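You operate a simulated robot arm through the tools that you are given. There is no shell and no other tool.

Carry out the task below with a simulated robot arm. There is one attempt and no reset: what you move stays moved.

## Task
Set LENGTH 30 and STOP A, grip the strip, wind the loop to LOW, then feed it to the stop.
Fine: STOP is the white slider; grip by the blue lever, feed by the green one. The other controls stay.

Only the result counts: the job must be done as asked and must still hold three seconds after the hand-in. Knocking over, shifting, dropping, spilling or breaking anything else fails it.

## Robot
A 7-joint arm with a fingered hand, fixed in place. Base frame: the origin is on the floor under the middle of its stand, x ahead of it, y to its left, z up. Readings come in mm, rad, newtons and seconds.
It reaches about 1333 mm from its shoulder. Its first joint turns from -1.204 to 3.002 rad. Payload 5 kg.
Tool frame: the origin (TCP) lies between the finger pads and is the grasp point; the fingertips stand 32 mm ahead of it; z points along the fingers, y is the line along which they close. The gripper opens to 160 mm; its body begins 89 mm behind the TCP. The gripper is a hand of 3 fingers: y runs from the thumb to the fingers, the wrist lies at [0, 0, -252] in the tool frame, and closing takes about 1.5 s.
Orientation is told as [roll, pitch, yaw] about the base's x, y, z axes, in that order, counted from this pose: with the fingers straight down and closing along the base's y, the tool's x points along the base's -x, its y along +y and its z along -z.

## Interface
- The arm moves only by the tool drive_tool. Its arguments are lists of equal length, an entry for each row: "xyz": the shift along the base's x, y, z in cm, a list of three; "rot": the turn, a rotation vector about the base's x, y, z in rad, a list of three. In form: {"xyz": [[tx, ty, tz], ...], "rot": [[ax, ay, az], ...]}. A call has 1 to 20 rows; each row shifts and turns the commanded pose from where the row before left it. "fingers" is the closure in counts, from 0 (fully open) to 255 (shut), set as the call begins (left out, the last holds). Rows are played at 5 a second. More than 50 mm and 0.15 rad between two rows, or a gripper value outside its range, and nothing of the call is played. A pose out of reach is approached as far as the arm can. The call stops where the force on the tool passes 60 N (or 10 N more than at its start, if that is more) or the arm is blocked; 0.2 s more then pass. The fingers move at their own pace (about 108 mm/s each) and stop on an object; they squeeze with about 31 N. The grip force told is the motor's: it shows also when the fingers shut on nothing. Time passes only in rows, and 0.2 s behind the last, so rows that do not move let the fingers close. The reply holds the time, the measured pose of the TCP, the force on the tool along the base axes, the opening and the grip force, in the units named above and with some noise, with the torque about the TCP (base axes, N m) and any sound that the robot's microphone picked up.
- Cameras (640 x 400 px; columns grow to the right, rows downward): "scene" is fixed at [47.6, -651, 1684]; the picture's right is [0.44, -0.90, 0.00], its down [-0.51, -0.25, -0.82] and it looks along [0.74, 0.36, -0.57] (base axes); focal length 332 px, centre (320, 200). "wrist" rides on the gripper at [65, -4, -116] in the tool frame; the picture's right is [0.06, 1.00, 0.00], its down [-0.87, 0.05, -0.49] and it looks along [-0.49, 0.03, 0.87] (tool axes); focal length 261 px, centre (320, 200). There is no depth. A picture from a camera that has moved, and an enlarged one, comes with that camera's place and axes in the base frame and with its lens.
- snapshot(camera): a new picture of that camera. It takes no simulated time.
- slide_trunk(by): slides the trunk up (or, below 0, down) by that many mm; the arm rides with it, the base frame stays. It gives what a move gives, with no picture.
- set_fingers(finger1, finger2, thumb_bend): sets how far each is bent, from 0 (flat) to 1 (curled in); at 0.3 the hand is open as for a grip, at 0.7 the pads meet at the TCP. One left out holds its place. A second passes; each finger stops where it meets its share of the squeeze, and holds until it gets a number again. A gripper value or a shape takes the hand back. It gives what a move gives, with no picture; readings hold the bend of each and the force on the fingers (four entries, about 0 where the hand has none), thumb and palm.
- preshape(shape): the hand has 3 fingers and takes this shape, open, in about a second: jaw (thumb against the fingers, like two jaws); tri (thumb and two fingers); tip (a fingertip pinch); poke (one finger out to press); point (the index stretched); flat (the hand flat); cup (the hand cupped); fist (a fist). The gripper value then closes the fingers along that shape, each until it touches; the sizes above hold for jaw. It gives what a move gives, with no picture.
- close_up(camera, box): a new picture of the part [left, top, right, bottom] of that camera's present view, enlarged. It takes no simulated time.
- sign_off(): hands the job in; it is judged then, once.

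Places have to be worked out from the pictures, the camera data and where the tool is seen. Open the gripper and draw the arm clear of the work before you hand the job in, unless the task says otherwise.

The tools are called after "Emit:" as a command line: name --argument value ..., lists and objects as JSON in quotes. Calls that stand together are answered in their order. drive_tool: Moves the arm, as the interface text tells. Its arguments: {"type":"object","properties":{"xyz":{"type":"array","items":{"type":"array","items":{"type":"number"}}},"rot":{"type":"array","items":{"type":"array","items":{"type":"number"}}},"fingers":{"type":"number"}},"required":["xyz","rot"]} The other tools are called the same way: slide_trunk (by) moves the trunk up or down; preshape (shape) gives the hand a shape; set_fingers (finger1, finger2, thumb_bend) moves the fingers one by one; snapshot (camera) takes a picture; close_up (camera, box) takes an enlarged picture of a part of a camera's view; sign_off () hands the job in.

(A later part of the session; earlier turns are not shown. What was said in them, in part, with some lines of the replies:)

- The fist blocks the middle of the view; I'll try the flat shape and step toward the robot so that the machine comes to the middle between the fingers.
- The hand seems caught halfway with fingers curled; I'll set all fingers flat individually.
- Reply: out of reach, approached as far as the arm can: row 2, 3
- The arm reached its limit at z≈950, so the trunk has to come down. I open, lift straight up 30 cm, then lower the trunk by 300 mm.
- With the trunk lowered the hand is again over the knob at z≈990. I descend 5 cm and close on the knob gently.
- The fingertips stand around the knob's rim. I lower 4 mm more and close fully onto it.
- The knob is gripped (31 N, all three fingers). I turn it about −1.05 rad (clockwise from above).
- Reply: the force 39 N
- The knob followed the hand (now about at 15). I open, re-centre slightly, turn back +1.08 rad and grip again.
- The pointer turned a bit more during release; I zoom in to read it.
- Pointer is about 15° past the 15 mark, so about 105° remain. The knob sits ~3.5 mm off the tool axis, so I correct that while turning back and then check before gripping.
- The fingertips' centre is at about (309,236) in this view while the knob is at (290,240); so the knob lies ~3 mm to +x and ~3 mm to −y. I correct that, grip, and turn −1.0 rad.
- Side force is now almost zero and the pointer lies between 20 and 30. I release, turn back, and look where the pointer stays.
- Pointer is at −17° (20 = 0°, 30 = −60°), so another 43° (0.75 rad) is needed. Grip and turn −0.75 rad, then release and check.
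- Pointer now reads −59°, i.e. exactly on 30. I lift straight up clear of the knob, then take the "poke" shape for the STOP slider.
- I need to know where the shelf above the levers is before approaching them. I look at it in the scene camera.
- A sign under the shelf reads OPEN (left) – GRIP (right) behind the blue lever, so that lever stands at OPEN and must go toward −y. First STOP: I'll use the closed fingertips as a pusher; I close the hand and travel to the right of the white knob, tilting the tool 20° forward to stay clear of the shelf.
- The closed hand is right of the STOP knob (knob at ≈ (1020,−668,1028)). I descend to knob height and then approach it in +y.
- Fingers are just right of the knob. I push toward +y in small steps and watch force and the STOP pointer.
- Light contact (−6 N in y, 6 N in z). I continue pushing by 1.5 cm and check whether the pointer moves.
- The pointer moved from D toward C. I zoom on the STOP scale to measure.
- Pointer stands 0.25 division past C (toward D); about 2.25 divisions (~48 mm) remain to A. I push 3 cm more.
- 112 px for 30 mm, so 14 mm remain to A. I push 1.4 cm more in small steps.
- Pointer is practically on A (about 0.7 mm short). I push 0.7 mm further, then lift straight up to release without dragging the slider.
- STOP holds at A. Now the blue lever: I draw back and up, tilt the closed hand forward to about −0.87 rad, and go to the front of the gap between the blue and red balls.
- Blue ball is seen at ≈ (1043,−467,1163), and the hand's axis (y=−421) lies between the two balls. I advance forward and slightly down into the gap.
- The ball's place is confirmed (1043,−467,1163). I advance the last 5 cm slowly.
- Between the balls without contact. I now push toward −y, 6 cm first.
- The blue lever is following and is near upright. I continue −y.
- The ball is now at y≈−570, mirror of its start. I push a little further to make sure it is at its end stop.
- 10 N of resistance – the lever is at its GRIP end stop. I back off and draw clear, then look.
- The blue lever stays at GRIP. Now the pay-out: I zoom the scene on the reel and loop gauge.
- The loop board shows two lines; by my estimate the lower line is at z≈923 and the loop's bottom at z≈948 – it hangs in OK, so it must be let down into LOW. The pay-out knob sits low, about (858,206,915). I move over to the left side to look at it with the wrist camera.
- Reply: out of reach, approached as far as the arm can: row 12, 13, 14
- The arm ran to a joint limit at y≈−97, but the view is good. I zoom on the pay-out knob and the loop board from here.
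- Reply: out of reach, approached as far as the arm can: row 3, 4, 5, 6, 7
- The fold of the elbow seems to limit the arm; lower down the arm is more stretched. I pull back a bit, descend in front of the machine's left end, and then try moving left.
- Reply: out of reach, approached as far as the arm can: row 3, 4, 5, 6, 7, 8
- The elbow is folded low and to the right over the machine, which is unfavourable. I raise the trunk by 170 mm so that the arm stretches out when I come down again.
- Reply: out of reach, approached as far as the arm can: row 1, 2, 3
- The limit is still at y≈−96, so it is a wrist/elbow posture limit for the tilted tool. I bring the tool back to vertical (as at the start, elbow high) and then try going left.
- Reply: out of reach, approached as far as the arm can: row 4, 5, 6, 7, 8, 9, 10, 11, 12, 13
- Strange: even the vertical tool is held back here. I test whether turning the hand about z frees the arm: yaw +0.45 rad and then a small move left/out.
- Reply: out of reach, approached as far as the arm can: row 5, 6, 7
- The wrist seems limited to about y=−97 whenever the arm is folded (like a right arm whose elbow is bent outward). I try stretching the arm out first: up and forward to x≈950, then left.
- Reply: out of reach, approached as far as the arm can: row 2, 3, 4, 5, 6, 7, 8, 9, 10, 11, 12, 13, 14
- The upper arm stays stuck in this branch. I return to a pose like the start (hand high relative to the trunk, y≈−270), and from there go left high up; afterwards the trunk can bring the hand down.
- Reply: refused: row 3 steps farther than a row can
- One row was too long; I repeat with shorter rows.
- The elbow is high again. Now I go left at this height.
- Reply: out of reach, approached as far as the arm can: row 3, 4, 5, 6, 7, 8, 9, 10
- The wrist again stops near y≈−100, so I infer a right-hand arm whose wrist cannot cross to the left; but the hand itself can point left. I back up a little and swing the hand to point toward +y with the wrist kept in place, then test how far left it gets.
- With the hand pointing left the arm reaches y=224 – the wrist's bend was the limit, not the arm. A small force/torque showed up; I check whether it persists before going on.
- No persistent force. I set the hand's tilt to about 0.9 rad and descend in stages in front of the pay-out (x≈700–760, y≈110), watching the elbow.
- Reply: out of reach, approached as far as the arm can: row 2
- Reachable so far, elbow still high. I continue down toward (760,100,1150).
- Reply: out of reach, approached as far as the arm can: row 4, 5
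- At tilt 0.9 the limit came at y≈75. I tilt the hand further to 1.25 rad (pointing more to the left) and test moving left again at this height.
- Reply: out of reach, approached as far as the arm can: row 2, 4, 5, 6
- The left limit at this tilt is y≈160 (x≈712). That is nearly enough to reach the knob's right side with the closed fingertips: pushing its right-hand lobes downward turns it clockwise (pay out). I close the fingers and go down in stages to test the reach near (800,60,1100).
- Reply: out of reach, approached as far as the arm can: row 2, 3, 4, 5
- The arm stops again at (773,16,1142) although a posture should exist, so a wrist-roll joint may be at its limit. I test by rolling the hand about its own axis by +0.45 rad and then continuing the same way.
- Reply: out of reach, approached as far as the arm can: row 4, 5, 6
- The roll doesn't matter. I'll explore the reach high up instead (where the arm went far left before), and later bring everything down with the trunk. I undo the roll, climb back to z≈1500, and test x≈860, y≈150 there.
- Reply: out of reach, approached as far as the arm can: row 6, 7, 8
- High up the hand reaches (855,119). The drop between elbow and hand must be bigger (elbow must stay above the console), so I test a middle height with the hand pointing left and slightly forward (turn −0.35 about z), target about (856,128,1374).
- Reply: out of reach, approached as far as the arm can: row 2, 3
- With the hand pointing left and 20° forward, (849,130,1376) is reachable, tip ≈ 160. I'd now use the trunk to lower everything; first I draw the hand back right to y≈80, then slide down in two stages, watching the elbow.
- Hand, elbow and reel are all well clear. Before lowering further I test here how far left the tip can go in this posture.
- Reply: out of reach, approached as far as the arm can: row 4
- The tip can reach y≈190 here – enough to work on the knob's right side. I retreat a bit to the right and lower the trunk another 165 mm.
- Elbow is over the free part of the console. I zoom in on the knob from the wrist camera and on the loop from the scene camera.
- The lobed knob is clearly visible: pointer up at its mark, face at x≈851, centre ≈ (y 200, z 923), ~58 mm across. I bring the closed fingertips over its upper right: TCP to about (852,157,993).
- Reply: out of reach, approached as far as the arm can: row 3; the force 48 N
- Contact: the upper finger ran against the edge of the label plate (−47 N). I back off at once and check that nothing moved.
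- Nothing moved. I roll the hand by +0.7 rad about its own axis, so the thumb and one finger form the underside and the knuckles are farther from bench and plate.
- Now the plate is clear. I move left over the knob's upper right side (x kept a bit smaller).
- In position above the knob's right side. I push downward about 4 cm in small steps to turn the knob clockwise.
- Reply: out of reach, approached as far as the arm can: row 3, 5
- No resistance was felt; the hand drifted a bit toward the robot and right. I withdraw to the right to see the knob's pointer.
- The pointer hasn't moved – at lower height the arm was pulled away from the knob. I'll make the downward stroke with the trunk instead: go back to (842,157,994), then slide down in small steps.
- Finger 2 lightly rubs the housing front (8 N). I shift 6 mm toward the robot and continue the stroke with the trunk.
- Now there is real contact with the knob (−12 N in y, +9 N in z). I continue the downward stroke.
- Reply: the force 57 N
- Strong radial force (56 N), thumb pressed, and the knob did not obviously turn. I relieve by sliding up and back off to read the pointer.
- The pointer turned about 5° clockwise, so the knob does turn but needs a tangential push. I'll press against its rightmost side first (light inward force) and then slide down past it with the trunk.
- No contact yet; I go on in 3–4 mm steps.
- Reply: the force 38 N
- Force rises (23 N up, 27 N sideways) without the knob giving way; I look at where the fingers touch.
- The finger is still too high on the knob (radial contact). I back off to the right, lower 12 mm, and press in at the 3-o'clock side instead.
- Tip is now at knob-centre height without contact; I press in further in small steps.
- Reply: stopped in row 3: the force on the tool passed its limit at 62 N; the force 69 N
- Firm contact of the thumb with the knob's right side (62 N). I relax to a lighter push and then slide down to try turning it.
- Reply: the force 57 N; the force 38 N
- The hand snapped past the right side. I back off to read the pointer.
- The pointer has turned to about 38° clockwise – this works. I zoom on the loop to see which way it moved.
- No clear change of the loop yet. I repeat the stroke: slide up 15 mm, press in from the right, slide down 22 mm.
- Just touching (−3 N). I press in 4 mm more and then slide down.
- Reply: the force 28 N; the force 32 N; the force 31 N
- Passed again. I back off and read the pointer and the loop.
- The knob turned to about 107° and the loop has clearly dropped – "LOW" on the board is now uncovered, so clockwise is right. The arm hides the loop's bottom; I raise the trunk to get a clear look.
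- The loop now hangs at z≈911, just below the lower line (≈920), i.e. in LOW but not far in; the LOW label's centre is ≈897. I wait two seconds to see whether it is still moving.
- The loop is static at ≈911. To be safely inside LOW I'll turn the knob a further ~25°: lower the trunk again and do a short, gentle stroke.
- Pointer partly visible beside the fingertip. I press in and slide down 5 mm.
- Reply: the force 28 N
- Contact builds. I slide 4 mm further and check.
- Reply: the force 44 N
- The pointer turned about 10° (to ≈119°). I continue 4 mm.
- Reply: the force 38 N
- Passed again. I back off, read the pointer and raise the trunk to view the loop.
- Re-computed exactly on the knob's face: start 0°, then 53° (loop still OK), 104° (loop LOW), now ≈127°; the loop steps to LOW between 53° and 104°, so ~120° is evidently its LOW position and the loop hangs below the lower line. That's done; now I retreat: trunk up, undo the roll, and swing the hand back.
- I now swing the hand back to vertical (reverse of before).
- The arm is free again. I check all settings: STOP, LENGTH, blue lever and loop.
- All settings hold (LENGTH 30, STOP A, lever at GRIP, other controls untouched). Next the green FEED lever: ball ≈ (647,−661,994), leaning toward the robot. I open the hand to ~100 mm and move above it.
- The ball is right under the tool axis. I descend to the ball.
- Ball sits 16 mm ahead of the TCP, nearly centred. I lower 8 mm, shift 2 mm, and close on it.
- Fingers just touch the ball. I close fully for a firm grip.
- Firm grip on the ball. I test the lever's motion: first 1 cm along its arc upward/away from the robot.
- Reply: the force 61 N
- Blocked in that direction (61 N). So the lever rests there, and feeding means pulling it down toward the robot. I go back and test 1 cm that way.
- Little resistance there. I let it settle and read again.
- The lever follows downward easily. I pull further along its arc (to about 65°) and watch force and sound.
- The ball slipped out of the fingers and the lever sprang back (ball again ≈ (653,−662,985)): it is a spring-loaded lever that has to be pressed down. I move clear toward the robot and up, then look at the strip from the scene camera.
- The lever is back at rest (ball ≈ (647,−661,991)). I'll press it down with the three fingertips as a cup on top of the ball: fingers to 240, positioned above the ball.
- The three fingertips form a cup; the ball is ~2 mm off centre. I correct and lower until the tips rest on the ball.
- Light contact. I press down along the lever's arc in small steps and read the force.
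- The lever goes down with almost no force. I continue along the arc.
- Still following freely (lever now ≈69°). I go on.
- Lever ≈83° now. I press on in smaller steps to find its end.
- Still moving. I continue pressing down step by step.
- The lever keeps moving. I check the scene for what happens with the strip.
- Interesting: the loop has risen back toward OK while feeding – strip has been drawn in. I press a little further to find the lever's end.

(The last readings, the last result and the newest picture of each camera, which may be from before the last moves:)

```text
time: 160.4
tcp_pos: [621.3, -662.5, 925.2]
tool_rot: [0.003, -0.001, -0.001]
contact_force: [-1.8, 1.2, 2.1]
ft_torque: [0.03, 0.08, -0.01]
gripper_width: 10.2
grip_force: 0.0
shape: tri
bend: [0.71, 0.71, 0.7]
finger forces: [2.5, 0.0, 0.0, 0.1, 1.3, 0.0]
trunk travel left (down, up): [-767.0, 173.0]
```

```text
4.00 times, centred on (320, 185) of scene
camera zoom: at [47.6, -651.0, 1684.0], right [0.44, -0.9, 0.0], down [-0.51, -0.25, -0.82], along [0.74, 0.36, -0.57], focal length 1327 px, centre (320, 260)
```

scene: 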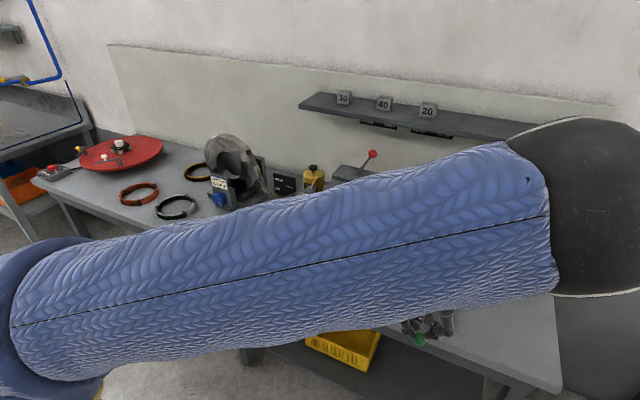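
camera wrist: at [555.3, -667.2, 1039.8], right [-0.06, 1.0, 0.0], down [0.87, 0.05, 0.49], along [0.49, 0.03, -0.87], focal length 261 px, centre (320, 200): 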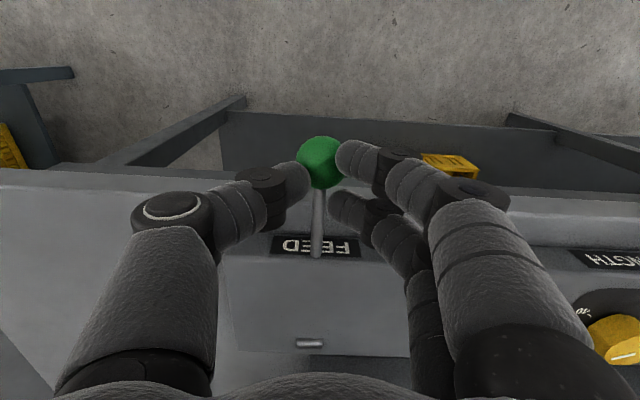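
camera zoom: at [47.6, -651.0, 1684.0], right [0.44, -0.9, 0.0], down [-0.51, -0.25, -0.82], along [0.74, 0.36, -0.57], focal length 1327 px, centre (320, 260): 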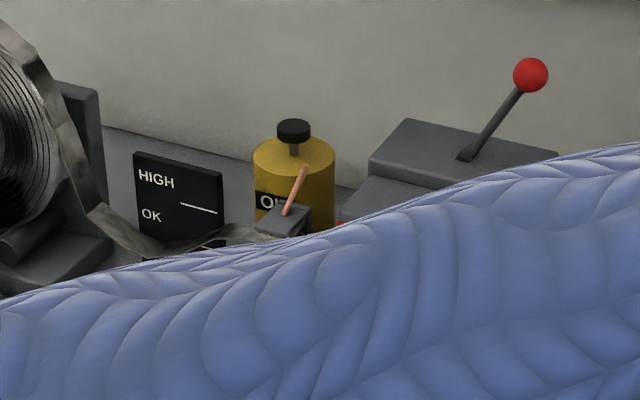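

Still no resistance, and I want the lever's true end. I press a few mm further, staying above the table edge.

Emit:
drive_tool --xyz '[[0.06, 0, -0.4], [0.06, 0, -0.4], [0.08, 0, -0.4]]' --rot '[[0, 0, 0], [0, 0, 0], [0, 0, 0]]'

Emit:
close_up --camera "wrist" --box '[230, 100, 420, 270]'

```text
time: 161.2
tcp_pos: [622.1, -659.7, 913.2]
tool_rot: [0.002, 0.0, 0.0]
contact_force: [-2.9, -0.1, 11.7]
ft_torque: [-0.04, 0.11, -0.03]
gripper_width: 10.2
grip_force: 4.3
shape: tri
bend: [0.72, 0.68, 0.71]
finger forces: [5.3, 3.2, 0.1, 0.0, 9.2, 0.0]
trunk travel left (down, up): [-767.0, 173.0]
```

```text
2.35 times, centred on (325, 185) of wrist
camera zoom: at [557.5, -665.7, 1028.9], right [-0.06, 1.0, 0.0], down [0.87, 0.05, 0.49], along [0.49, 0.03, -0.87], focal length 613 px, centre (308, 235)
```

zoom: 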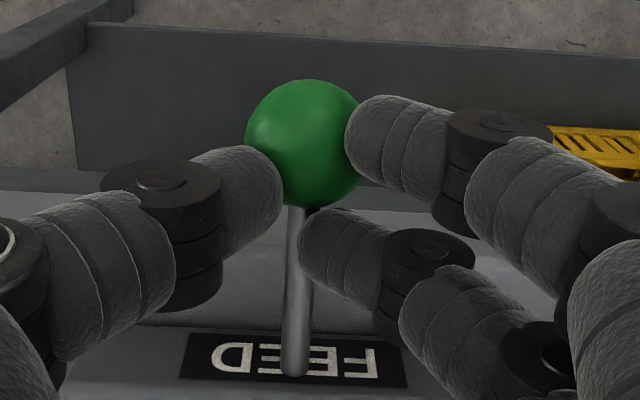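

Resistance begins (12 N). I press 4 mm more to confirm the end stop.

Emit:
drive_tool --xyz '[[0, 0, -0.2], [0, 0, -0.2]]' --rot '[[0, 0, 0], [0, 0, 0]]'

Emit:
close_up --camera "wrist" --box '[230, 100, 420, 270]'

Emit:
close_up --camera "scene" --box '[240, 150, 400, 220]'

```text
time: 161.8
tcp_pos: [623.7, -659.2, 913.2]
tool_rot: [0.001, -0.001, -0.001]
contact_force: [-4.4, 0.7, 34.2]
ft_torque: [0.2, 0.16, 0.22]
gripper_width: 11.4
grip_force: 30.5
shape: tri
bend: [0.72, 0.7, 0.71]
finger forces: [20.1, 19.4, 0.0, 0.0, 30.1, 0.0]
trunk travel left (down, up): [-767.0, 173.0]
```

```text
2.35 times, centred on (325, 185) of wrist
camera zoom: at [557.8, -665.2, 1027.5], right [-0.06, 1.0, 0.0], down [0.87, 0.05, 0.49], along [0.49, 0.03, -0.87], focal length 613 px, centre (308, 235)
```

zoom: 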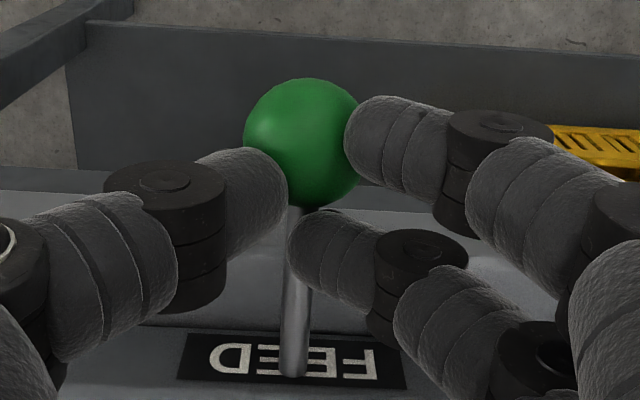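

```text
4.00 times, centred on (320, 185) of scene
camera zoom: at [47.6, -651.0, 1684.0], right [0.44, -0.9, 0.0], down [-0.51, -0.25, -0.82], along [0.74, 0.36, -0.57], focal length 1327 px, centre (320, 260)
```

zoom: 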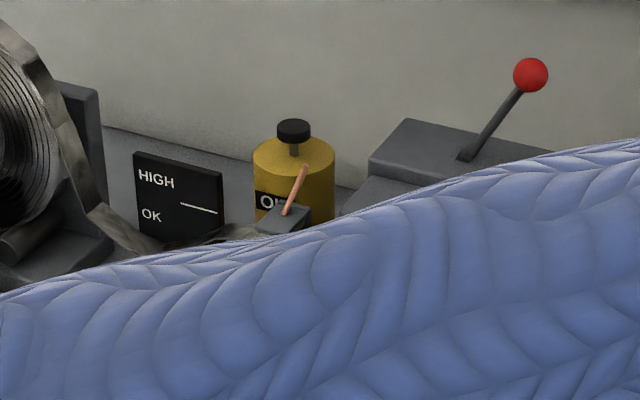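

End stop reached (34 N). I lift the hand off and see whether the lever stays or returns.

Emit:
drive_tool --xyz '[[0, 0, 0.5], [0, 0, 1.5], [0, 0, 3], [0, 0, 4], [0, 0, 4], [0, 0, 4]]' --rot '[[0, 0, 0], [0, 0, 0], [0, 0, 0], [0, 0, 0], [0, 0, 0], [0, 0, 0]]'

Emit:
snapshot --camera "wrist"

```text
time: 163.2
tcp_pos: [623.5, -661.2, 1078.5]
tool_rot: [0.005, 0.002, -0.001]
contact_force: [0.3, 0.2, 0.9]
ft_torque: [-0.01, 0.02, -0.02]
gripper_width: 5.2
grip_force: 30.9
shape: tri
bend: [0.74, 0.72, 0.72]
finger forces: [0.0, 0.1, 0.0, 0.0, 0.1, 0.1]
trunk travel left (down, up): [-767.0, 173.0]
```

```text
taken
camera wrist: at [557.0, -666.7, 1193.4], right [-0.06, 1.0, 0.0], down [0.87, 0.05, 0.49], along [0.49, 0.03, -0.87], focal length 261 px, centre (320, 200)
```

wrist: 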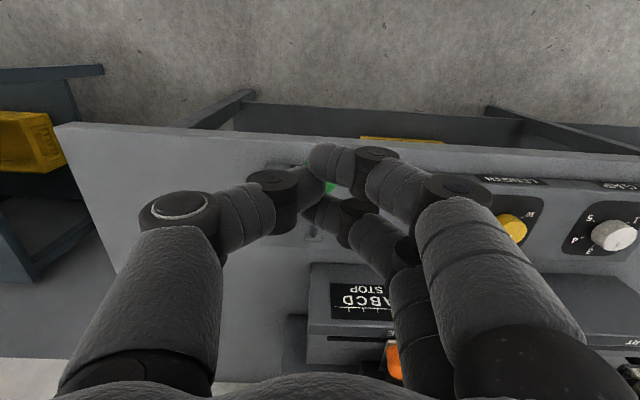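

The lever seems to have returned. I rise and open the hand flat to look at the strip end and the stop.

Emit:
drive_tool --xyz '[[1, 2, 4], [1, 2, 4], [2, 3, 3], [2, 3, 3], [2, 3, 3], [1, 3, 3]]' --rot '[[0, 0, 0], [0, 0, 0], [0, 0, 0], [0, 0, 0], [0, 0, 0], [0, 0, 0]]'

Emit:
set_fingers --finger1 0.0 --finger2 0.0 --thumb_bend 0.0

Emit:
snapshot --camera "wrist"

Emit:
snapshot --camera "scene"

```text
time: 164.6
tcp_pos: [712.7, -496.5, 1278.0]
tool_rot: [0.003, 0.002, 0.0]
contact_force: [-1.2, 0.3, -0.8]
ft_torque: [-0.04, -0.02, 0.04]
gripper_width: 5.1
grip_force: 30.9
shape: tri
bend: [0.74, 0.72, 0.72]
finger forces: [0.0, 0.0, 0.0, 0.0, 0.0, 0.1]
trunk travel left (down, up): [-767.0, 173.0]
```

```text
time: 165.6
tcp_pos: [712.4, -497.2, 1277.2]
tool_rot: [0.005, 0.002, 0.0]
contact_force: [-0.2, 0.3, 0.1]
ft_torque: [-0.01, 0.01, -0.02]
gripper_width: 226.0
grip_force: 0.1
shape: fingers
bend: [0.0, 0.0, 0.0]
finger forces: [0.0, 0.1, 0.0, 0.0, 0.0, 0.1]
trunk travel left (down, up): [-767.0, 173.0]
```

```text
taken
camera wrist: at [647.3, -503.3, 1392.9], right [-0.06, 1.0, 0.0], down [0.87, 0.05, 0.49], along [0.49, 0.03, -0.87], focal length 261 px, centre (320, 200)
```

wrist: 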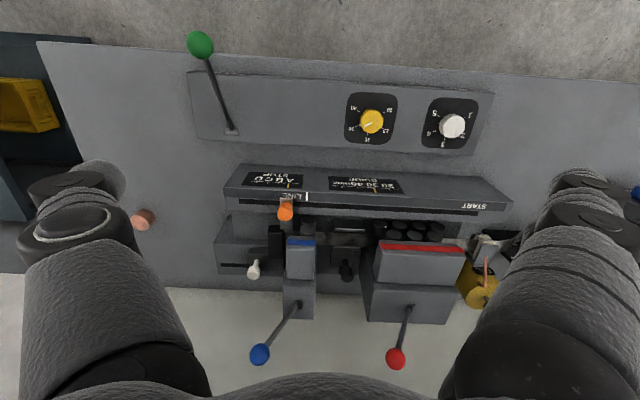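

```text
taken
```

scene: 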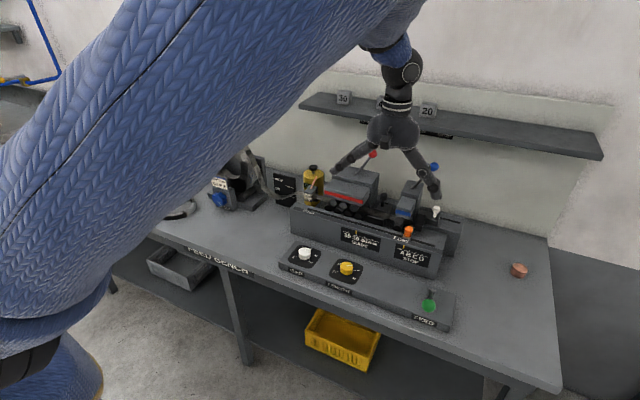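

Something changed at the orange marker; I zoom in on it and on the strip end.

Emit:
close_up --camera "scene" --box '[360, 190, 460, 260]'

Emit:
close_up --camera "wrist" --box '[210, 160, 370, 290]'

Emit:
close_up --camera "scene" --box '[240, 160, 320, 220]'

```text
5.71 times, centred on (410, 225) of scene
camera zoom: at [47.6, -651.0, 1684.0], right [0.44, -0.9, 0.0], down [-0.51, -0.25, -0.82], along [0.74, 0.36, -0.57], focal length 1895 px, centre (-194, 57)
```

zoom: 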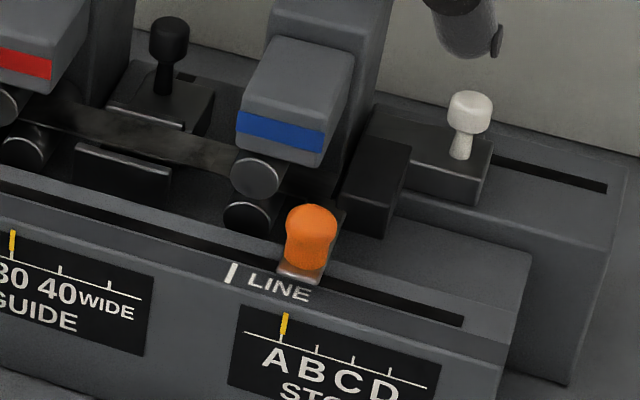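

```text
3.08 times, centred on (290, 225) of wrist
camera zoom: at [647.3, -503.3, 1392.9], right [-0.06, 1.0, 0.0], down [0.87, 0.05, 0.49], along [0.49, 0.03, -0.87], focal length 802 px, centre (412, 123)
```

zoom: 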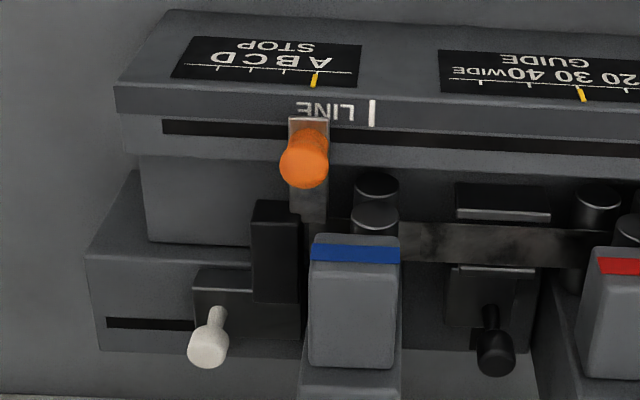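

```text
6.67 times, centred on (280, 190) of scene
camera zoom: at [47.6, -651.0, 1684.0], right [0.44, -0.9, 0.0], down [-0.51, -0.25, -0.82], along [0.74, 0.36, -0.57], focal length 2211 px, centre (587, 267)
```

zoom: 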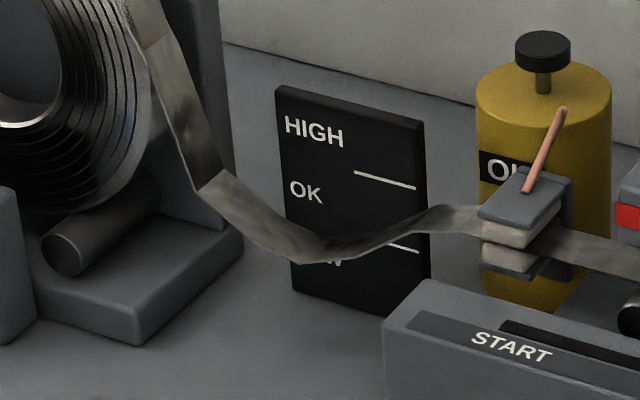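

The orange carriage (it rides with the strip's leading end) has moved from LINE to beside the black stop, and the loop rose by one level to OK, as expected from feeding. I zoom closely to see whether the strip end touches the stop.

Emit:
close_up --camera "wrist" --box '[260, 195, 320, 245]'

Emit:
close_up --camera "scene" --box '[395, 205, 435, 240]'

```text
8.00 times, centred on (290, 220) of wrist
camera zoom: at [647.3, -503.3, 1392.9], right [-0.06, 1.0, 0.0], down [0.87, 0.05, 0.49], along [0.49, 0.03, -0.87], focal length 2085 px, centre (560, 40)
```

zoom: 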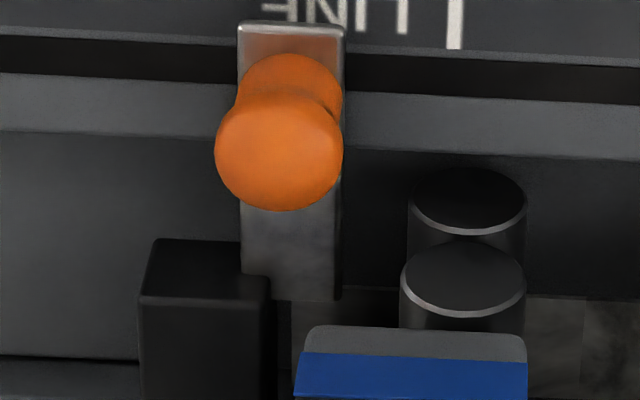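

```text
11.43 times, centred on (415, 222) of scene
camera zoom: at [47.6, -651.0, 1684.0], right [0.44, -0.9, 0.0], down [-0.51, -0.25, -0.82], along [0.74, 0.36, -0.57], focal length 3791 px, centre (-766, -57)
```

zoom: 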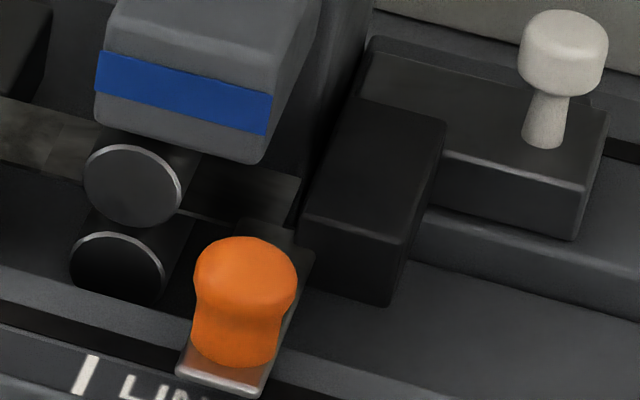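

I enlarge that spot further.

Emit:
close_up --camera "scene" --box '[405, 212, 425, 228]'

Emit:
close_up --camera "wrist" --box '[275, 218, 305, 240]'

```text
16.00 times, centred on (415, 220) of scene
camera zoom: at [47.6, -651.0, 1684.0], right [0.44, -0.9, 0.0], down [-0.51, -0.25, -0.82], along [0.74, 0.36, -0.57], focal length 5307 px, centre (-1200, -120)
```

zoom: 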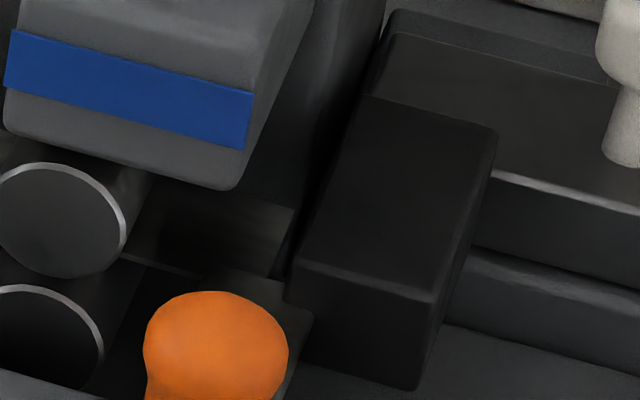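

```text
16.00 times, centred on (290, 229) of wrist
camera zoom: at [647.3, -503.3, 1392.9], right [-0.06, 1.0, 0.0], down [0.87, 0.05, 0.49], along [0.49, 0.03, -0.87], focal length 4170 px, centre (800, -264)
```

zoom: 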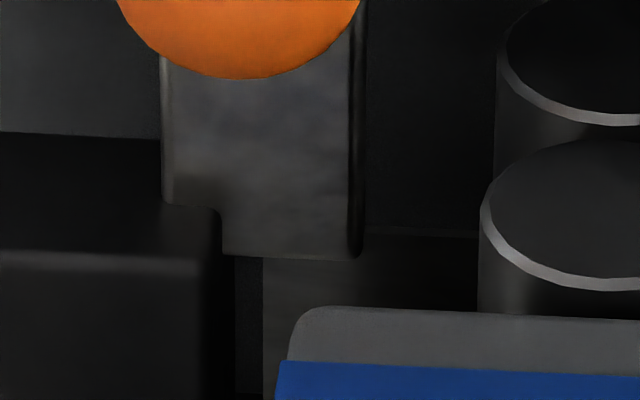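

The strip end is at y≈−549 and the stop's face at ≈−553: about 4 mm still missing (the first slip fed ~7 mm, the full stroke 30 mm). One more short stroke is needed, stopping when resistance is felt. I go back over the green ball.

Emit:
preshape --shape "tri"

Emit:
drive_tool --xyz '[[-1.4, -3.3, -3], [-1, -3.3, -3], [-1, -3.3, -3], [-1, -3.3, -3], [-1, -3.2, -3], [-1, 0, -3], [0, 0, -2.5]]' --rot '[[0, 0, 0], [0, 0, 0], [0, 0, 0], [0, 0, 0], [0, 0, 0], [0, 0, 0], [0, 0, 0]]' --fingers 240

Emit:
close_up --camera "wrist" --box '[230, 100, 420, 270]'

```text
time: 166.5
tcp_pos: [714.0, -498.5, 1277.4]
tool_rot: [0.003, 0.002, 0.001]
contact_force: [-0.1, -0.8, 0.5]
ft_torque: [-0.01, -0.02, -0.02]
gripper_width: 159.9
grip_force: 0.0
shape: tri
bend: [0.3, 0.3, 0.3]
finger forces: [0.0, 0.0, 0.0, 0.0, 0.1, 0.0]
trunk travel left (down, up): [-767.0, 173.0]
```

```text
time: 168.1
tcp_pos: [648.5, -666.1, 1069.7]
tool_rot: [0.004, 0.001, -0.001]
contact_force: [-0.9, -0.6, 0.2]
ft_torque: [-0.01, -0.01, -0.01]
gripper_width: 9.9
grip_force: 0.1
shape: tri
bend: [0.71, 0.71, 0.7]
finger forces: [0.1, 0.0, 0.0, 0.0, 0.0, 0.0]
trunk travel left (down, up): [-767.0, 173.0]
```

```text
2.35 times, centred on (325, 185) of wrist
camera zoom: at [582.4, -672.6, 1185.6], right [-0.06, 1.0, 0.0], down [0.87, 0.05, 0.49], along [0.49, 0.03, -0.87], focal length 613 px, centre (308, 235)
```

zoom: 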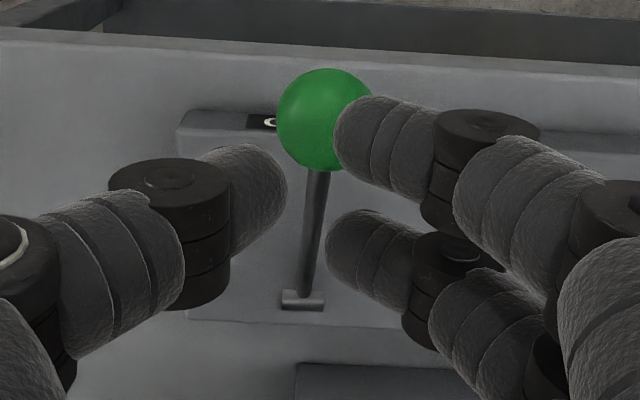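

The ball is ~6 mm to +y; I correct and lower onto it.

Emit:
drive_tool --xyz '[[0, 0.6, -1.2], [0, 0, -1.5], [0, 0, -0.5], [0, 0, -0.4]]' --rot '[[0, 0, 0], [0, 0, 0], [0, 0, 0], [0, 0, 0]]'

Emit:
close_up --camera "wrist" --box '[230, 100, 420, 270]'

```text
time: 169.1
tcp_pos: [650.7, -660.8, 1036.6]
tool_rot: [0.003, 0.001, -0.001]
contact_force: [-0.4, 0.1, -0.7]
ft_torque: [0.0, 0.02, -0.03]
gripper_width: 9.6
grip_force: 0.0
shape: tri
bend: [0.71, 0.71, 0.7]
finger forces: [0.1, 0.0, 0.0, 0.1, 0.0, 0.1]
trunk travel left (down, up): [-767.0, 173.0]
```

```text
2.35 times, centred on (325, 185) of wrist
camera zoom: at [584.5, -666.2, 1153.0], right [-0.06, 1.0, 0.0], down [0.87, 0.05, 0.49], along [0.49, 0.03, -0.87], focal length 613 px, centre (308, 235)
```

zoom: 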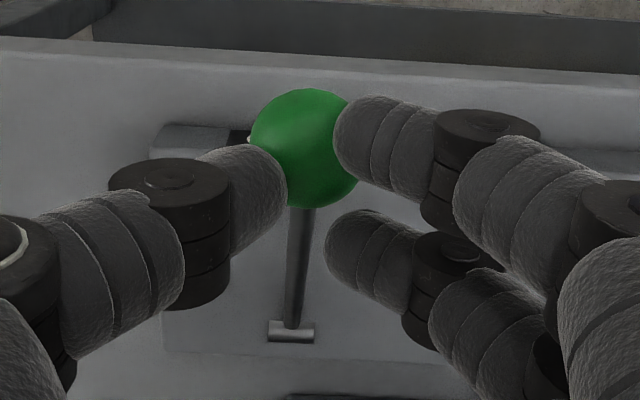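

Ready. I press in small steps, watching for resistance.

Emit:
drive_tool --xyz '[[-0.1, 0, -0.4], [-0.22, 0, -0.4], [-0.22, 0, -0.4]]' --rot '[[0, 0, 0], [0, 0, 0], [0, 0, 0]]'

Emit:
drive_tool --xyz '[[-0.22, 0, -0.4], [-0.2, 0, -0.4]]' --rot '[[0, 0, 0], [0, 0, 0]]'

Emit:
drive_tool --xyz '[[-0.2, 0, -0.4], [-0.2, 0, -0.4]]' --rot '[[0, 0, 0], [0, 0, 0]]'

Emit:
close_up --camera "wrist" --box '[230, 100, 420, 270]'

```text
time: 169.9
tcp_pos: [643.6, -659.4, 1025.7]
tool_rot: [0.003, 0.003, -0.001]
contact_force: [-0.5, -1.1, 0.6]
ft_torque: [-0.05, 0.01, -0.02]
gripper_width: 10.0
grip_force: 0.0
shape: tri
bend: [0.71, 0.71, 0.7]
finger forces: [0.0, 0.0, 0.0, 0.1, 1.5, 0.0]
trunk travel left (down, up): [-767.0, 173.0]
```

```text
time: 170.5
tcp_pos: [639.4, -659.8, 1018.4]
tool_rot: [0.003, 0.001, 0.001]
contact_force: [-0.6, -0.4, 1.9]
ft_torque: [-0.03, 0.03, -0.03]
gripper_width: 9.6
grip_force: 0.1
shape: tri
bend: [0.71, 0.71, 0.7]
finger forces: [0.1, 0.1, 0.0, 0.1, 1.7, 0.0]
trunk travel left (down, up): [-767.0, 173.0]
```

```text
time: 171.1
tcp_pos: [635.0, -660.4, 1008.6]
tool_rot: [0.004, 0.001, 0.0]
contact_force: [-2.4, -1.2, 2.3]
ft_torque: [-0.07, 0.02, -0.04]
gripper_width: 10.1
grip_force: 0.0
shape: tri
bend: [0.71, 0.71, 0.7]
finger forces: [0.1, 0.0, 0.0, 0.1, 2.6, 0.0]
trunk travel left (down, up): [-767.0, 173.0]
```

```text
2.35 times, centred on (325, 185) of wrist
camera zoom: at [569.4, -664.5, 1125.1], right [-0.06, 1.0, 0.0], down [0.87, 0.05, 0.49], along [0.49, 0.03, -0.87], focal length 613 px, centre (308, 235)
```

zoom: 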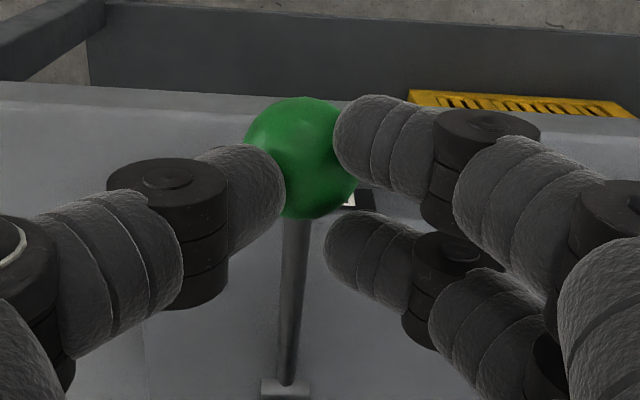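

No resistance yet. I look at the carriage in the lower part of the wrist view.

Emit:
snapshot --camera "wrist"

Emit:
close_up --camera "wrist" --box '[280, 280, 440, 400]'

```text
taken
camera wrist: at [569.4, -664.5, 1125.1], right [-0.06, 1.0, 0.0], down [0.87, 0.05, 0.49], along [0.49, 0.03, -0.87], focal length 261 px, centre (320, 200)
```

wrist: 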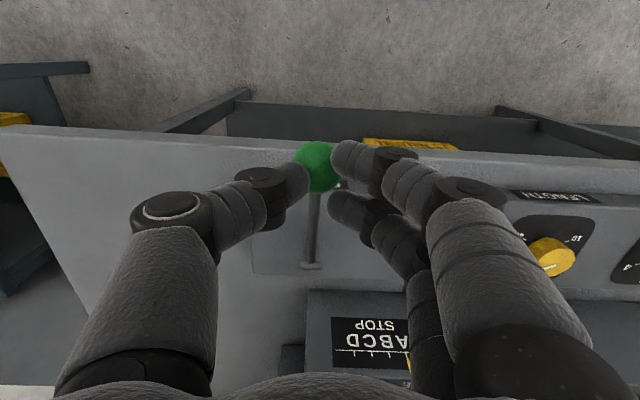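

```text
3.33 times, centred on (360, 340) of wrist
camera zoom: at [569.4, -664.5, 1125.1], right [-0.06, 1.0, 0.0], down [0.87, 0.05, 0.49], along [0.49, 0.03, -0.87], focal length 869 px, centre (187, -267)
```

zoom: 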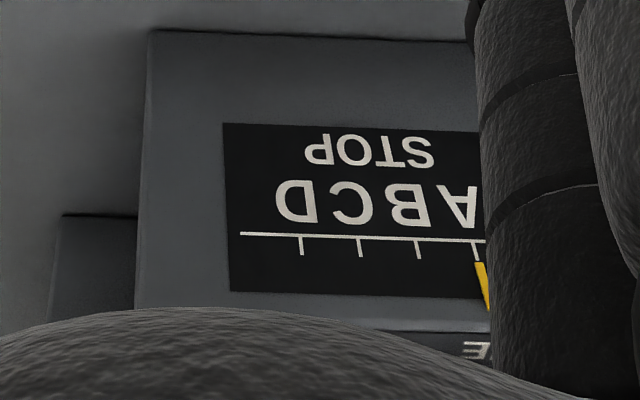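

The carriage is hidden here; I check the scene camera.

Emit:
snapshot --camera "scene"

```text
taken
```

scene: 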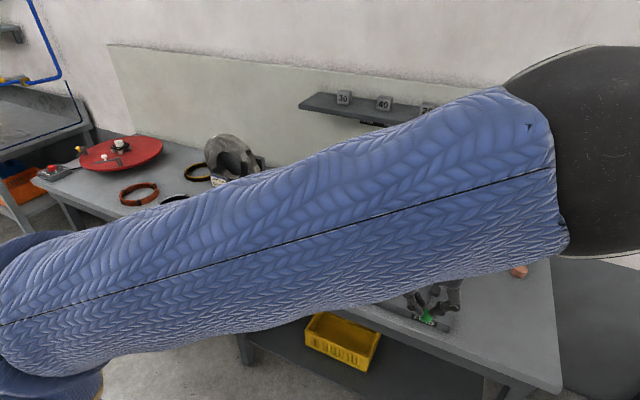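

Blocked. By calculation this short stroke (~9° ≈ 6 mm) should have closed the gap; I lift off and look again.

Emit:
drive_tool --xyz '[[0, 0, 2], [0, 0, 4], [1, 2, 4], [1.5, 3, 3.5], [1.5, 3, 3.5], [2, 3, 3], [2, 3, 3]]' --rot '[[0, 0, 0], [0, 0, 0], [0, 0, 0], [0, 0, 0], [0, 0, 0], [0, 0, 0], [0, 0, 0]]'

Emit:
set_fingers --finger1 0.0 --finger2 0.0 --thumb_bend 0.0

Emit:
snapshot --camera "wrist"

Emit:
close_up --camera "scene" --box '[395, 205, 435, 240]'

Emit:
close_up --camera "scene" --box '[240, 160, 320, 220]'

```text
time: 172.7
tcp_pos: [718.7, -516.2, 1243.0]
tool_rot: [0.002, 0.004, -0.002]
contact_force: [0.1, 0.6, -0.4]
ft_torque: [-0.09, 0.02, -0.01]
gripper_width: 9.6
grip_force: 0.0
shape: tri
bend: [0.71, 0.71, 0.7]
finger forces: [0.0, 0.1, 0.0, 0.0, 0.0, 0.1]
trunk travel left (down, up): [-767.0, 173.0]
```

```text
time: 173.7
tcp_pos: [719.5, -519.3, 1241.9]
tool_rot: [0.004, 0.003, 0.0]
contact_force: [-0.8, 0.6, -0.1]
ft_torque: [0.0, -0.01, 0.02]
gripper_width: 226.1
grip_force: 0.0
shape: fingers
bend: [0.0, 0.0, 0.0]
finger forces: [0.0, 0.1, 0.1, 0.0, 0.0, 0.1]
trunk travel left (down, up): [-767.0, 173.0]
```

```text
taken
camera wrist: at [653.1, -524.5, 1356.9], right [-0.06, 1.0, 0.0], down [0.87, 0.05, 0.49], along [0.49, 0.03, -0.87], focal length 261 px, centre (320, 200)
```

wrist: 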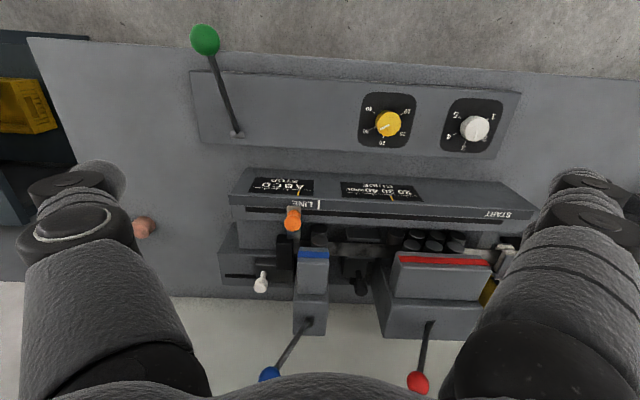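

```text
11.43 times, centred on (415, 222) of scene
camera zoom: at [47.6, -651.0, 1684.0], right [0.44, -0.9, 0.0], down [-0.51, -0.25, -0.82], along [0.74, 0.36, -0.57], focal length 3791 px, centre (-766, -57)
```

zoom: 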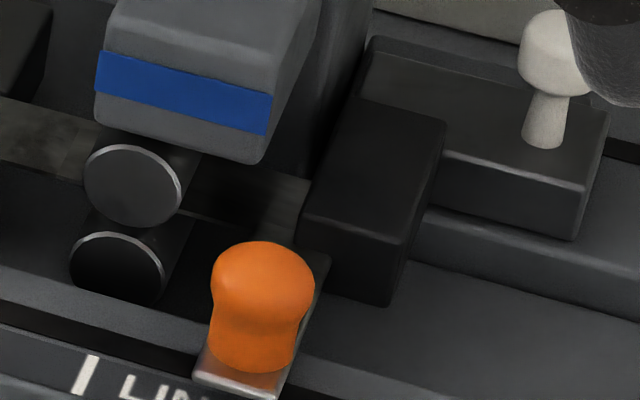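

```text
6.67 times, centred on (280, 190) of scene
camera zoom: at [47.6, -651.0, 1684.0], right [0.44, -0.9, 0.0], down [-0.51, -0.25, -0.82], along [0.74, 0.36, -0.57], focal length 2211 px, centre (587, 267)
```

zoom: 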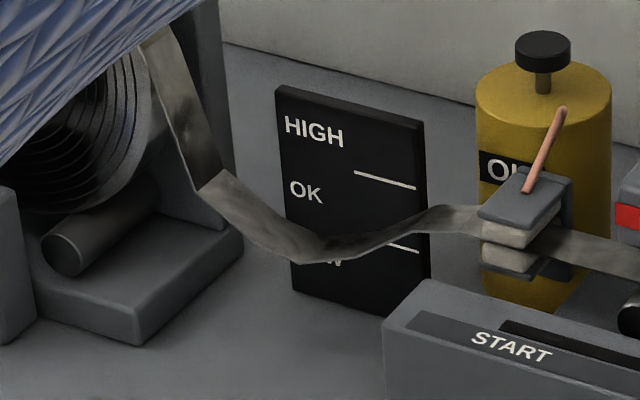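

The carriage advanced another ~5 mm, and the strip end now appears to meet the stop. I zoom in to verify.

Emit:
close_up --camera "scene" --box '[405, 212, 425, 228]'

Emit:
close_up --camera "wrist" --box '[280, 225, 310, 247]'

Emit:
close_up --camera "wrist" --box '[210, 160, 370, 290]'

```text
16.00 times, centred on (415, 220) of scene
camera zoom: at [47.6, -651.0, 1684.0], right [0.44, -0.9, 0.0], down [-0.51, -0.25, -0.82], along [0.74, 0.36, -0.57], focal length 5307 px, centre (-1200, -120)
```

zoom: 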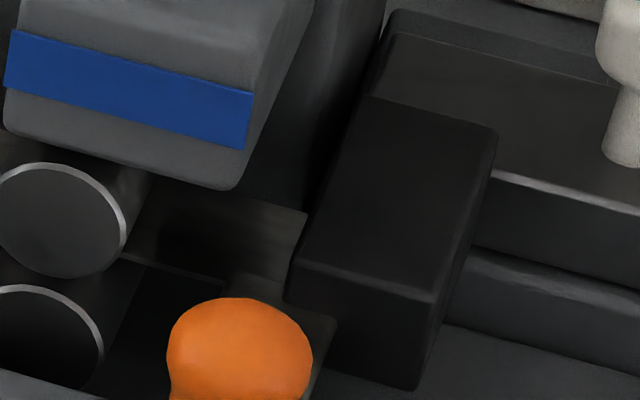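

```text
16.00 times, centred on (295, 236) of wrist
camera zoom: at [653.1, -524.5, 1356.9], right [-0.06, 1.0, 0.0], down [0.87, 0.05, 0.49], along [0.49, 0.03, -0.87], focal length 4170 px, centre (720, -376)
```

zoom: 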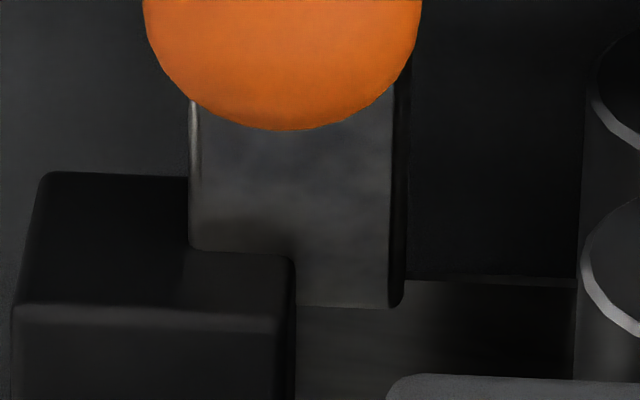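

```text
3.08 times, centred on (290, 225) of wrist
camera zoom: at [653.1, -524.5, 1356.9], right [-0.06, 1.0, 0.0], down [0.87, 0.05, 0.49], along [0.49, 0.03, -0.87], focal length 802 px, centre (412, 123)
```

zoom: 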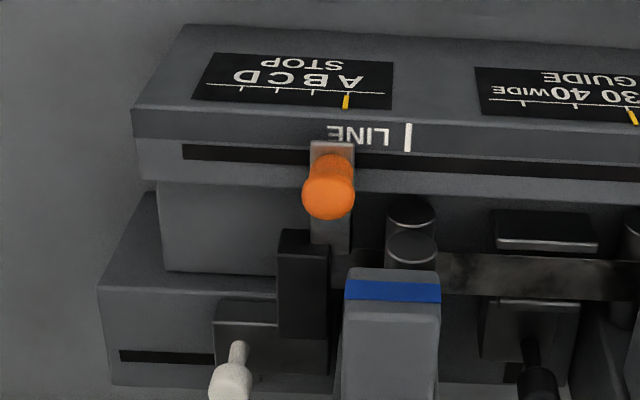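

Strip and stop appear to touch. To be certain I take a closer look from right above the gap: camera moved to y≈−553 over the stop.

Emit:
drive_tool --xyz '[[3, -0.7, -1], [3, -0.7, -1.5], [3, -0.7, -1.5], [3, -0.7, -1.5]]' --rot '[[0, 0, 0], [0, 0, 0], [0, 0, 0], [0, 0, 0]]'

Emit:
snapshot --camera "wrist"

```text
time: 174.7
tcp_pos: [841.3, -546.1, 1182.3]
tool_rot: [0.003, 0.004, -0.001]
contact_force: [0.5, -0.4, -0.2]
ft_torque: [0.01, 0.03, 0.03]
gripper_width: 226.0
grip_force: 0.1
shape: fingers
bend: [0.0, 0.0, 0.0]
finger forces: [0.1, 0.0, 0.0, 0.0, 0.1, 0.1]
trunk travel left (down, up): [-767.0, 173.0]
```

```text
taken
camera wrist: at [775.6, -552.7, 1297.9], right [-0.06, 1.0, 0.0], down [0.87, 0.05, 0.49], along [0.49, 0.03, -0.87], focal length 261 px, centre (320, 200)
```

wrist: 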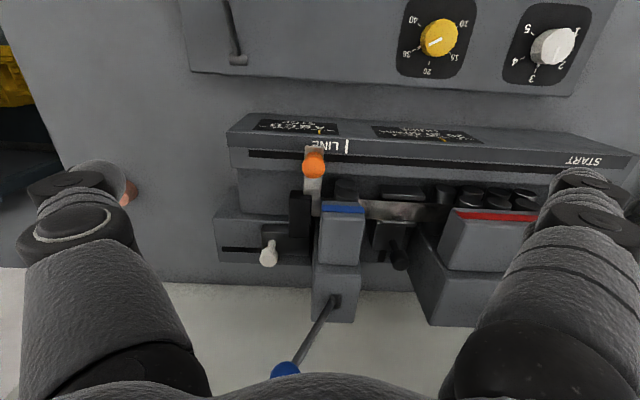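

Emit:
close_up --camera "wrist" --box '[285, 180, 345, 220]'

Emit:
close_up --camera "wrist" --box '[300, 195, 330, 215]'

```text
10.00 times, centred on (315, 200) of wrist
camera zoom: at [775.6, -552.7, 1297.9], right [-0.06, 1.0, 0.0], down [0.87, 0.05, 0.49], along [0.49, 0.03, -0.87], focal length 2606 px, centre (370, 200)
```

zoom: 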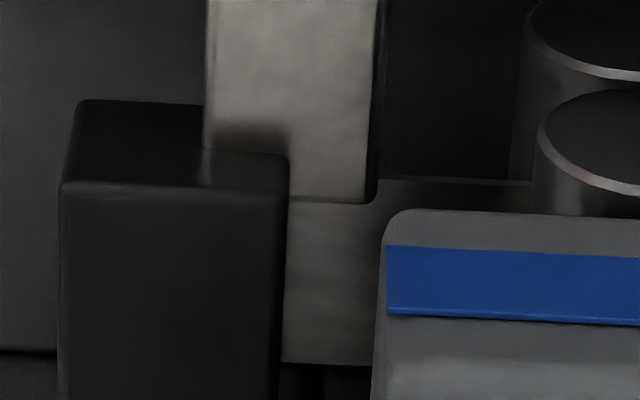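

```text
16.00 times, centred on (315, 205) of wrist
camera zoom: at [775.6, -552.7, 1297.9], right [-0.06, 1.0, 0.0], down [0.87, 0.05, 0.49], along [0.49, 0.03, -0.87], focal length 4170 px, centre (400, 120)
```

zoom: 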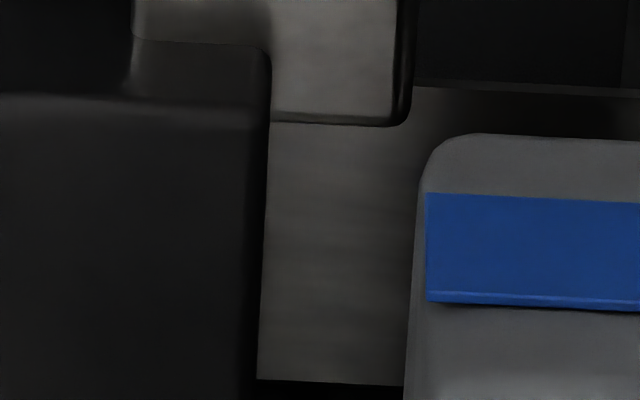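

Clear now: the strip's end lies flush against the black stop. I check the pay-out knob, loop and levers once more.

Emit:
close_up --camera "scene" --box '[195, 165, 255, 220]'

Emit:
snapshot --camera "scene"

Emit:
close_up --camera "scene" --box '[240, 160, 320, 220]'

```text
7.27 times, centred on (225, 192) of scene
camera zoom: at [47.6, -651.0, 1684.0], right [0.44, -0.9, 0.0], down [-0.51, -0.25, -0.82], along [0.74, 0.36, -0.57], focal length 2412 px, centre (1011, 254)
```

zoom: 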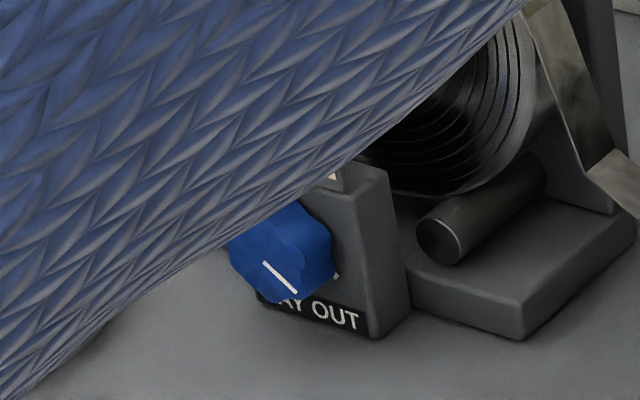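

```text
taken
```

scene: 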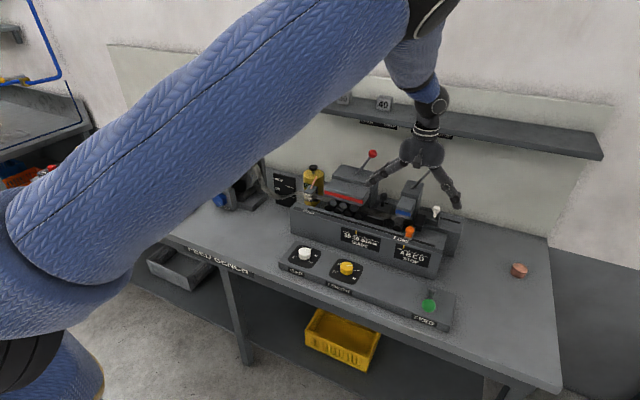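

```text
6.67 times, centred on (280, 190) of scene
camera zoom: at [47.6, -651.0, 1684.0], right [0.44, -0.9, 0.0], down [-0.51, -0.25, -0.82], along [0.74, 0.36, -0.57], focal length 2211 px, centre (587, 267)
```

zoom: 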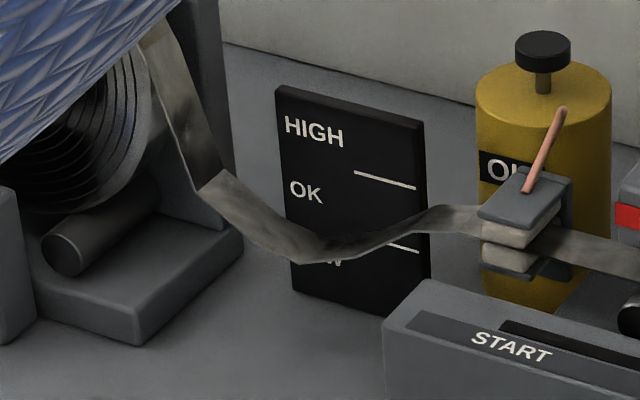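

Everything stands as asked: knob unchanged, strip at the stop, feed drew the slack from the loop. I now withdraw the arm up and clear of the work and leave the hand open.

Emit:
drive_tool --xyz '[[-2, 0, 4], [-2, 0, 4], [-3, 1, 3.5], [-3, 2, 3], [-3, 3, 2], [-3, 3, 2], [-2, 4, 2], [-2, 4, 1], [0, 4, 0], [0, 4, 0]]' --rot '[[0, 0, 0], [0, 0, 0], [0, 0, 0], [0, 0, 0], [0, 0, 0], [0, 0, 0], [0, 0, 0], [0, 0, 0], [0, 0, 0], [0, 0, 0]]'

Emit:
preshape --shape "jaw"

Emit:
drive_tool --xyz '[[0, 0, 3], [0, 0, 3], [0, 0, 3], [0, 0, 0]]' --rot '[[0, 0, 0], [0, 0, 0], [0, 0, 0], [0, 0, 0]]' --fingers 0

Emit:
snapshot --camera "scene"

Emit:
close_up --camera "scene" --box '[290, 140, 470, 255]'

Emit:
close_up --camera "scene" --box '[270, 220, 470, 345]'

```text
time: 176.9
tcp_pos: [635.6, -298.6, 1403.2]
tool_rot: [0.001, 0.001, -0.004]
contact_force: [-0.2, 0.2, -0.3]
ft_torque: [-0.02, 0.03, 0.04]
gripper_width: 226.0
grip_force: 0.1
shape: fingers
bend: [0.0, 0.0, 0.0]
finger forces: [0.1, 0.1, 0.1, 0.0, 0.0, 0.0]
trunk travel left (down, up): [-767.0, 173.0]
```

```text
time: 177.8
tcp_pos: [635.5, -298.8, 1403.0]
tool_rot: [0.005, 0.001, -0.001]
contact_force: [0.3, 0.3, 0.0]
ft_torque: [-0.02, 0.02, -0.01]
gripper_width: 160.1
grip_force: 0.1
shape: jaw
bend: [0.3, 0.3, 0.3]
finger forces: [0.0, 0.0, 0.0, 0.0, 0.0, 0.1]
trunk travel left (down, up): [-767.0, 173.0]
```

```text
time: 178.8
tcp_pos: [634.6, -296.1, 1492.3]
tool_rot: [0.004, 0.003, -0.001]
contact_force: [0.0, -0.2, 0.3]
ft_torque: [0.0, -0.02, -0.01]
gripper_width: 160.0
grip_force: 0.1
shape: jaw
bend: [0.3, 0.3, 0.3]
finger forces: [0.0, 0.0, 0.0, 0.1, 0.0, 0.0]
trunk travel left (down, up): [-767.0, 173.0]
```

```text
taken
```

scene: 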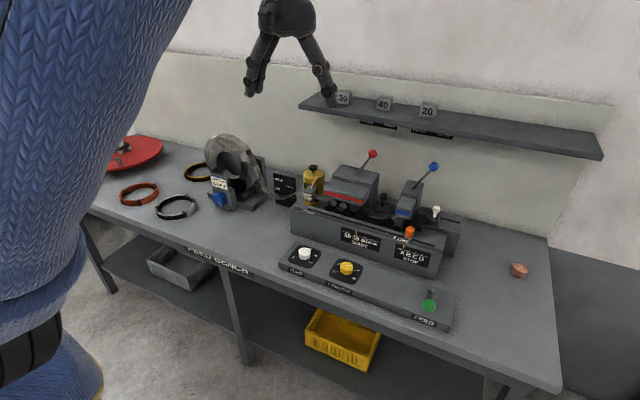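

```text
3.48 times, centred on (380, 198) of scene
camera zoom: at [47.6, -651.0, 1684.0], right [0.44, -0.9, 0.0], down [-0.51, -0.25, -0.82], along [0.74, 0.36, -0.57], focal length 1154 px, centre (111, 209)
```

zoom: 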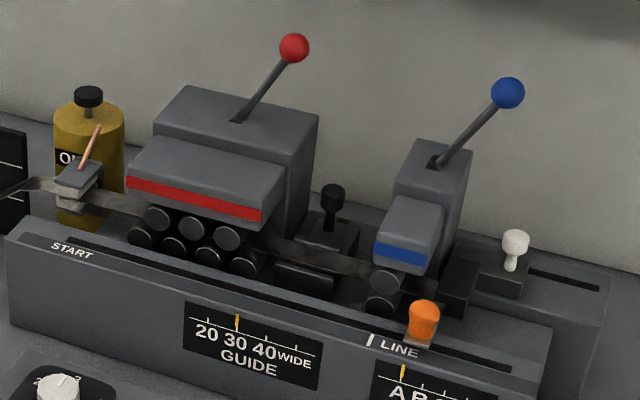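

```text
3.20 times, centred on (370, 282) of scene
camera zoom: at [47.6, -651.0, 1684.0], right [0.44, -0.9, 0.0], down [-0.51, -0.25, -0.82], along [0.74, 0.36, -0.57], focal length 1061 px, centre (160, -64)
```

zoom: 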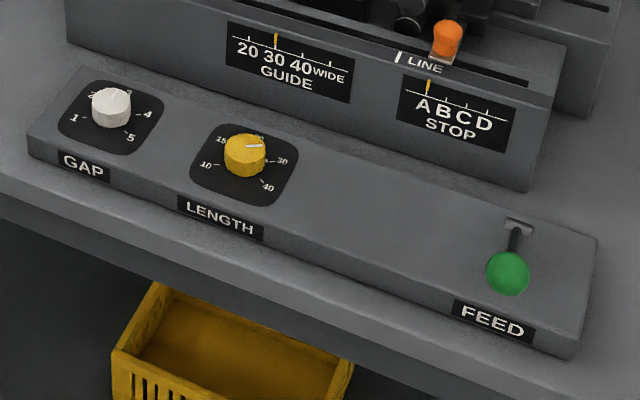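

All settings read as asked – LENGTH 30, STOP A, blue lever at GRIP, strip fed flush to the stop after the loop was wound to LOW – with the other controls untouched, and the arm is clear with the hand open. I hand the job in.

Emit:
sign_off

```text
The job is handed in.
```

I handed the job in with the strip fed to the stop and every setting as asked. I don't have the verdict.

| Item | State at hand-in |
|---|---|
| LENGTH | Pointer on 30 |
| STOP | White slider at A |
| Grip | Blue lever pushed to its GRIP end stop |
| Loop | Wound into LOW before feeding; back in the OK band at hand-in |
| Feed | Strip end flush against the black stop, seen from right above it |
| Other controls | GAP, GUIDE and the red lever unchanged |

- **Loop:** feeding drew the slack back in, so the loop rose from LOW to OK. I took the order "wind, then feed" to mean that is expected and did not wind it again. If LOW has to hold at the end, this could count against the job.
- **Feed:** it took three strokes of the green lever. The first slipped out of the fingers after a few millimetres, the second was a full stroke, and a short third one closed the last 4 mm.
- **Contact on the way:** while I was reaching the pay-out knob, a finger pressed against the edge of the label plate beside it with about 47 N. I saw nothing move.

The arm is clear of the work and the hand is open.
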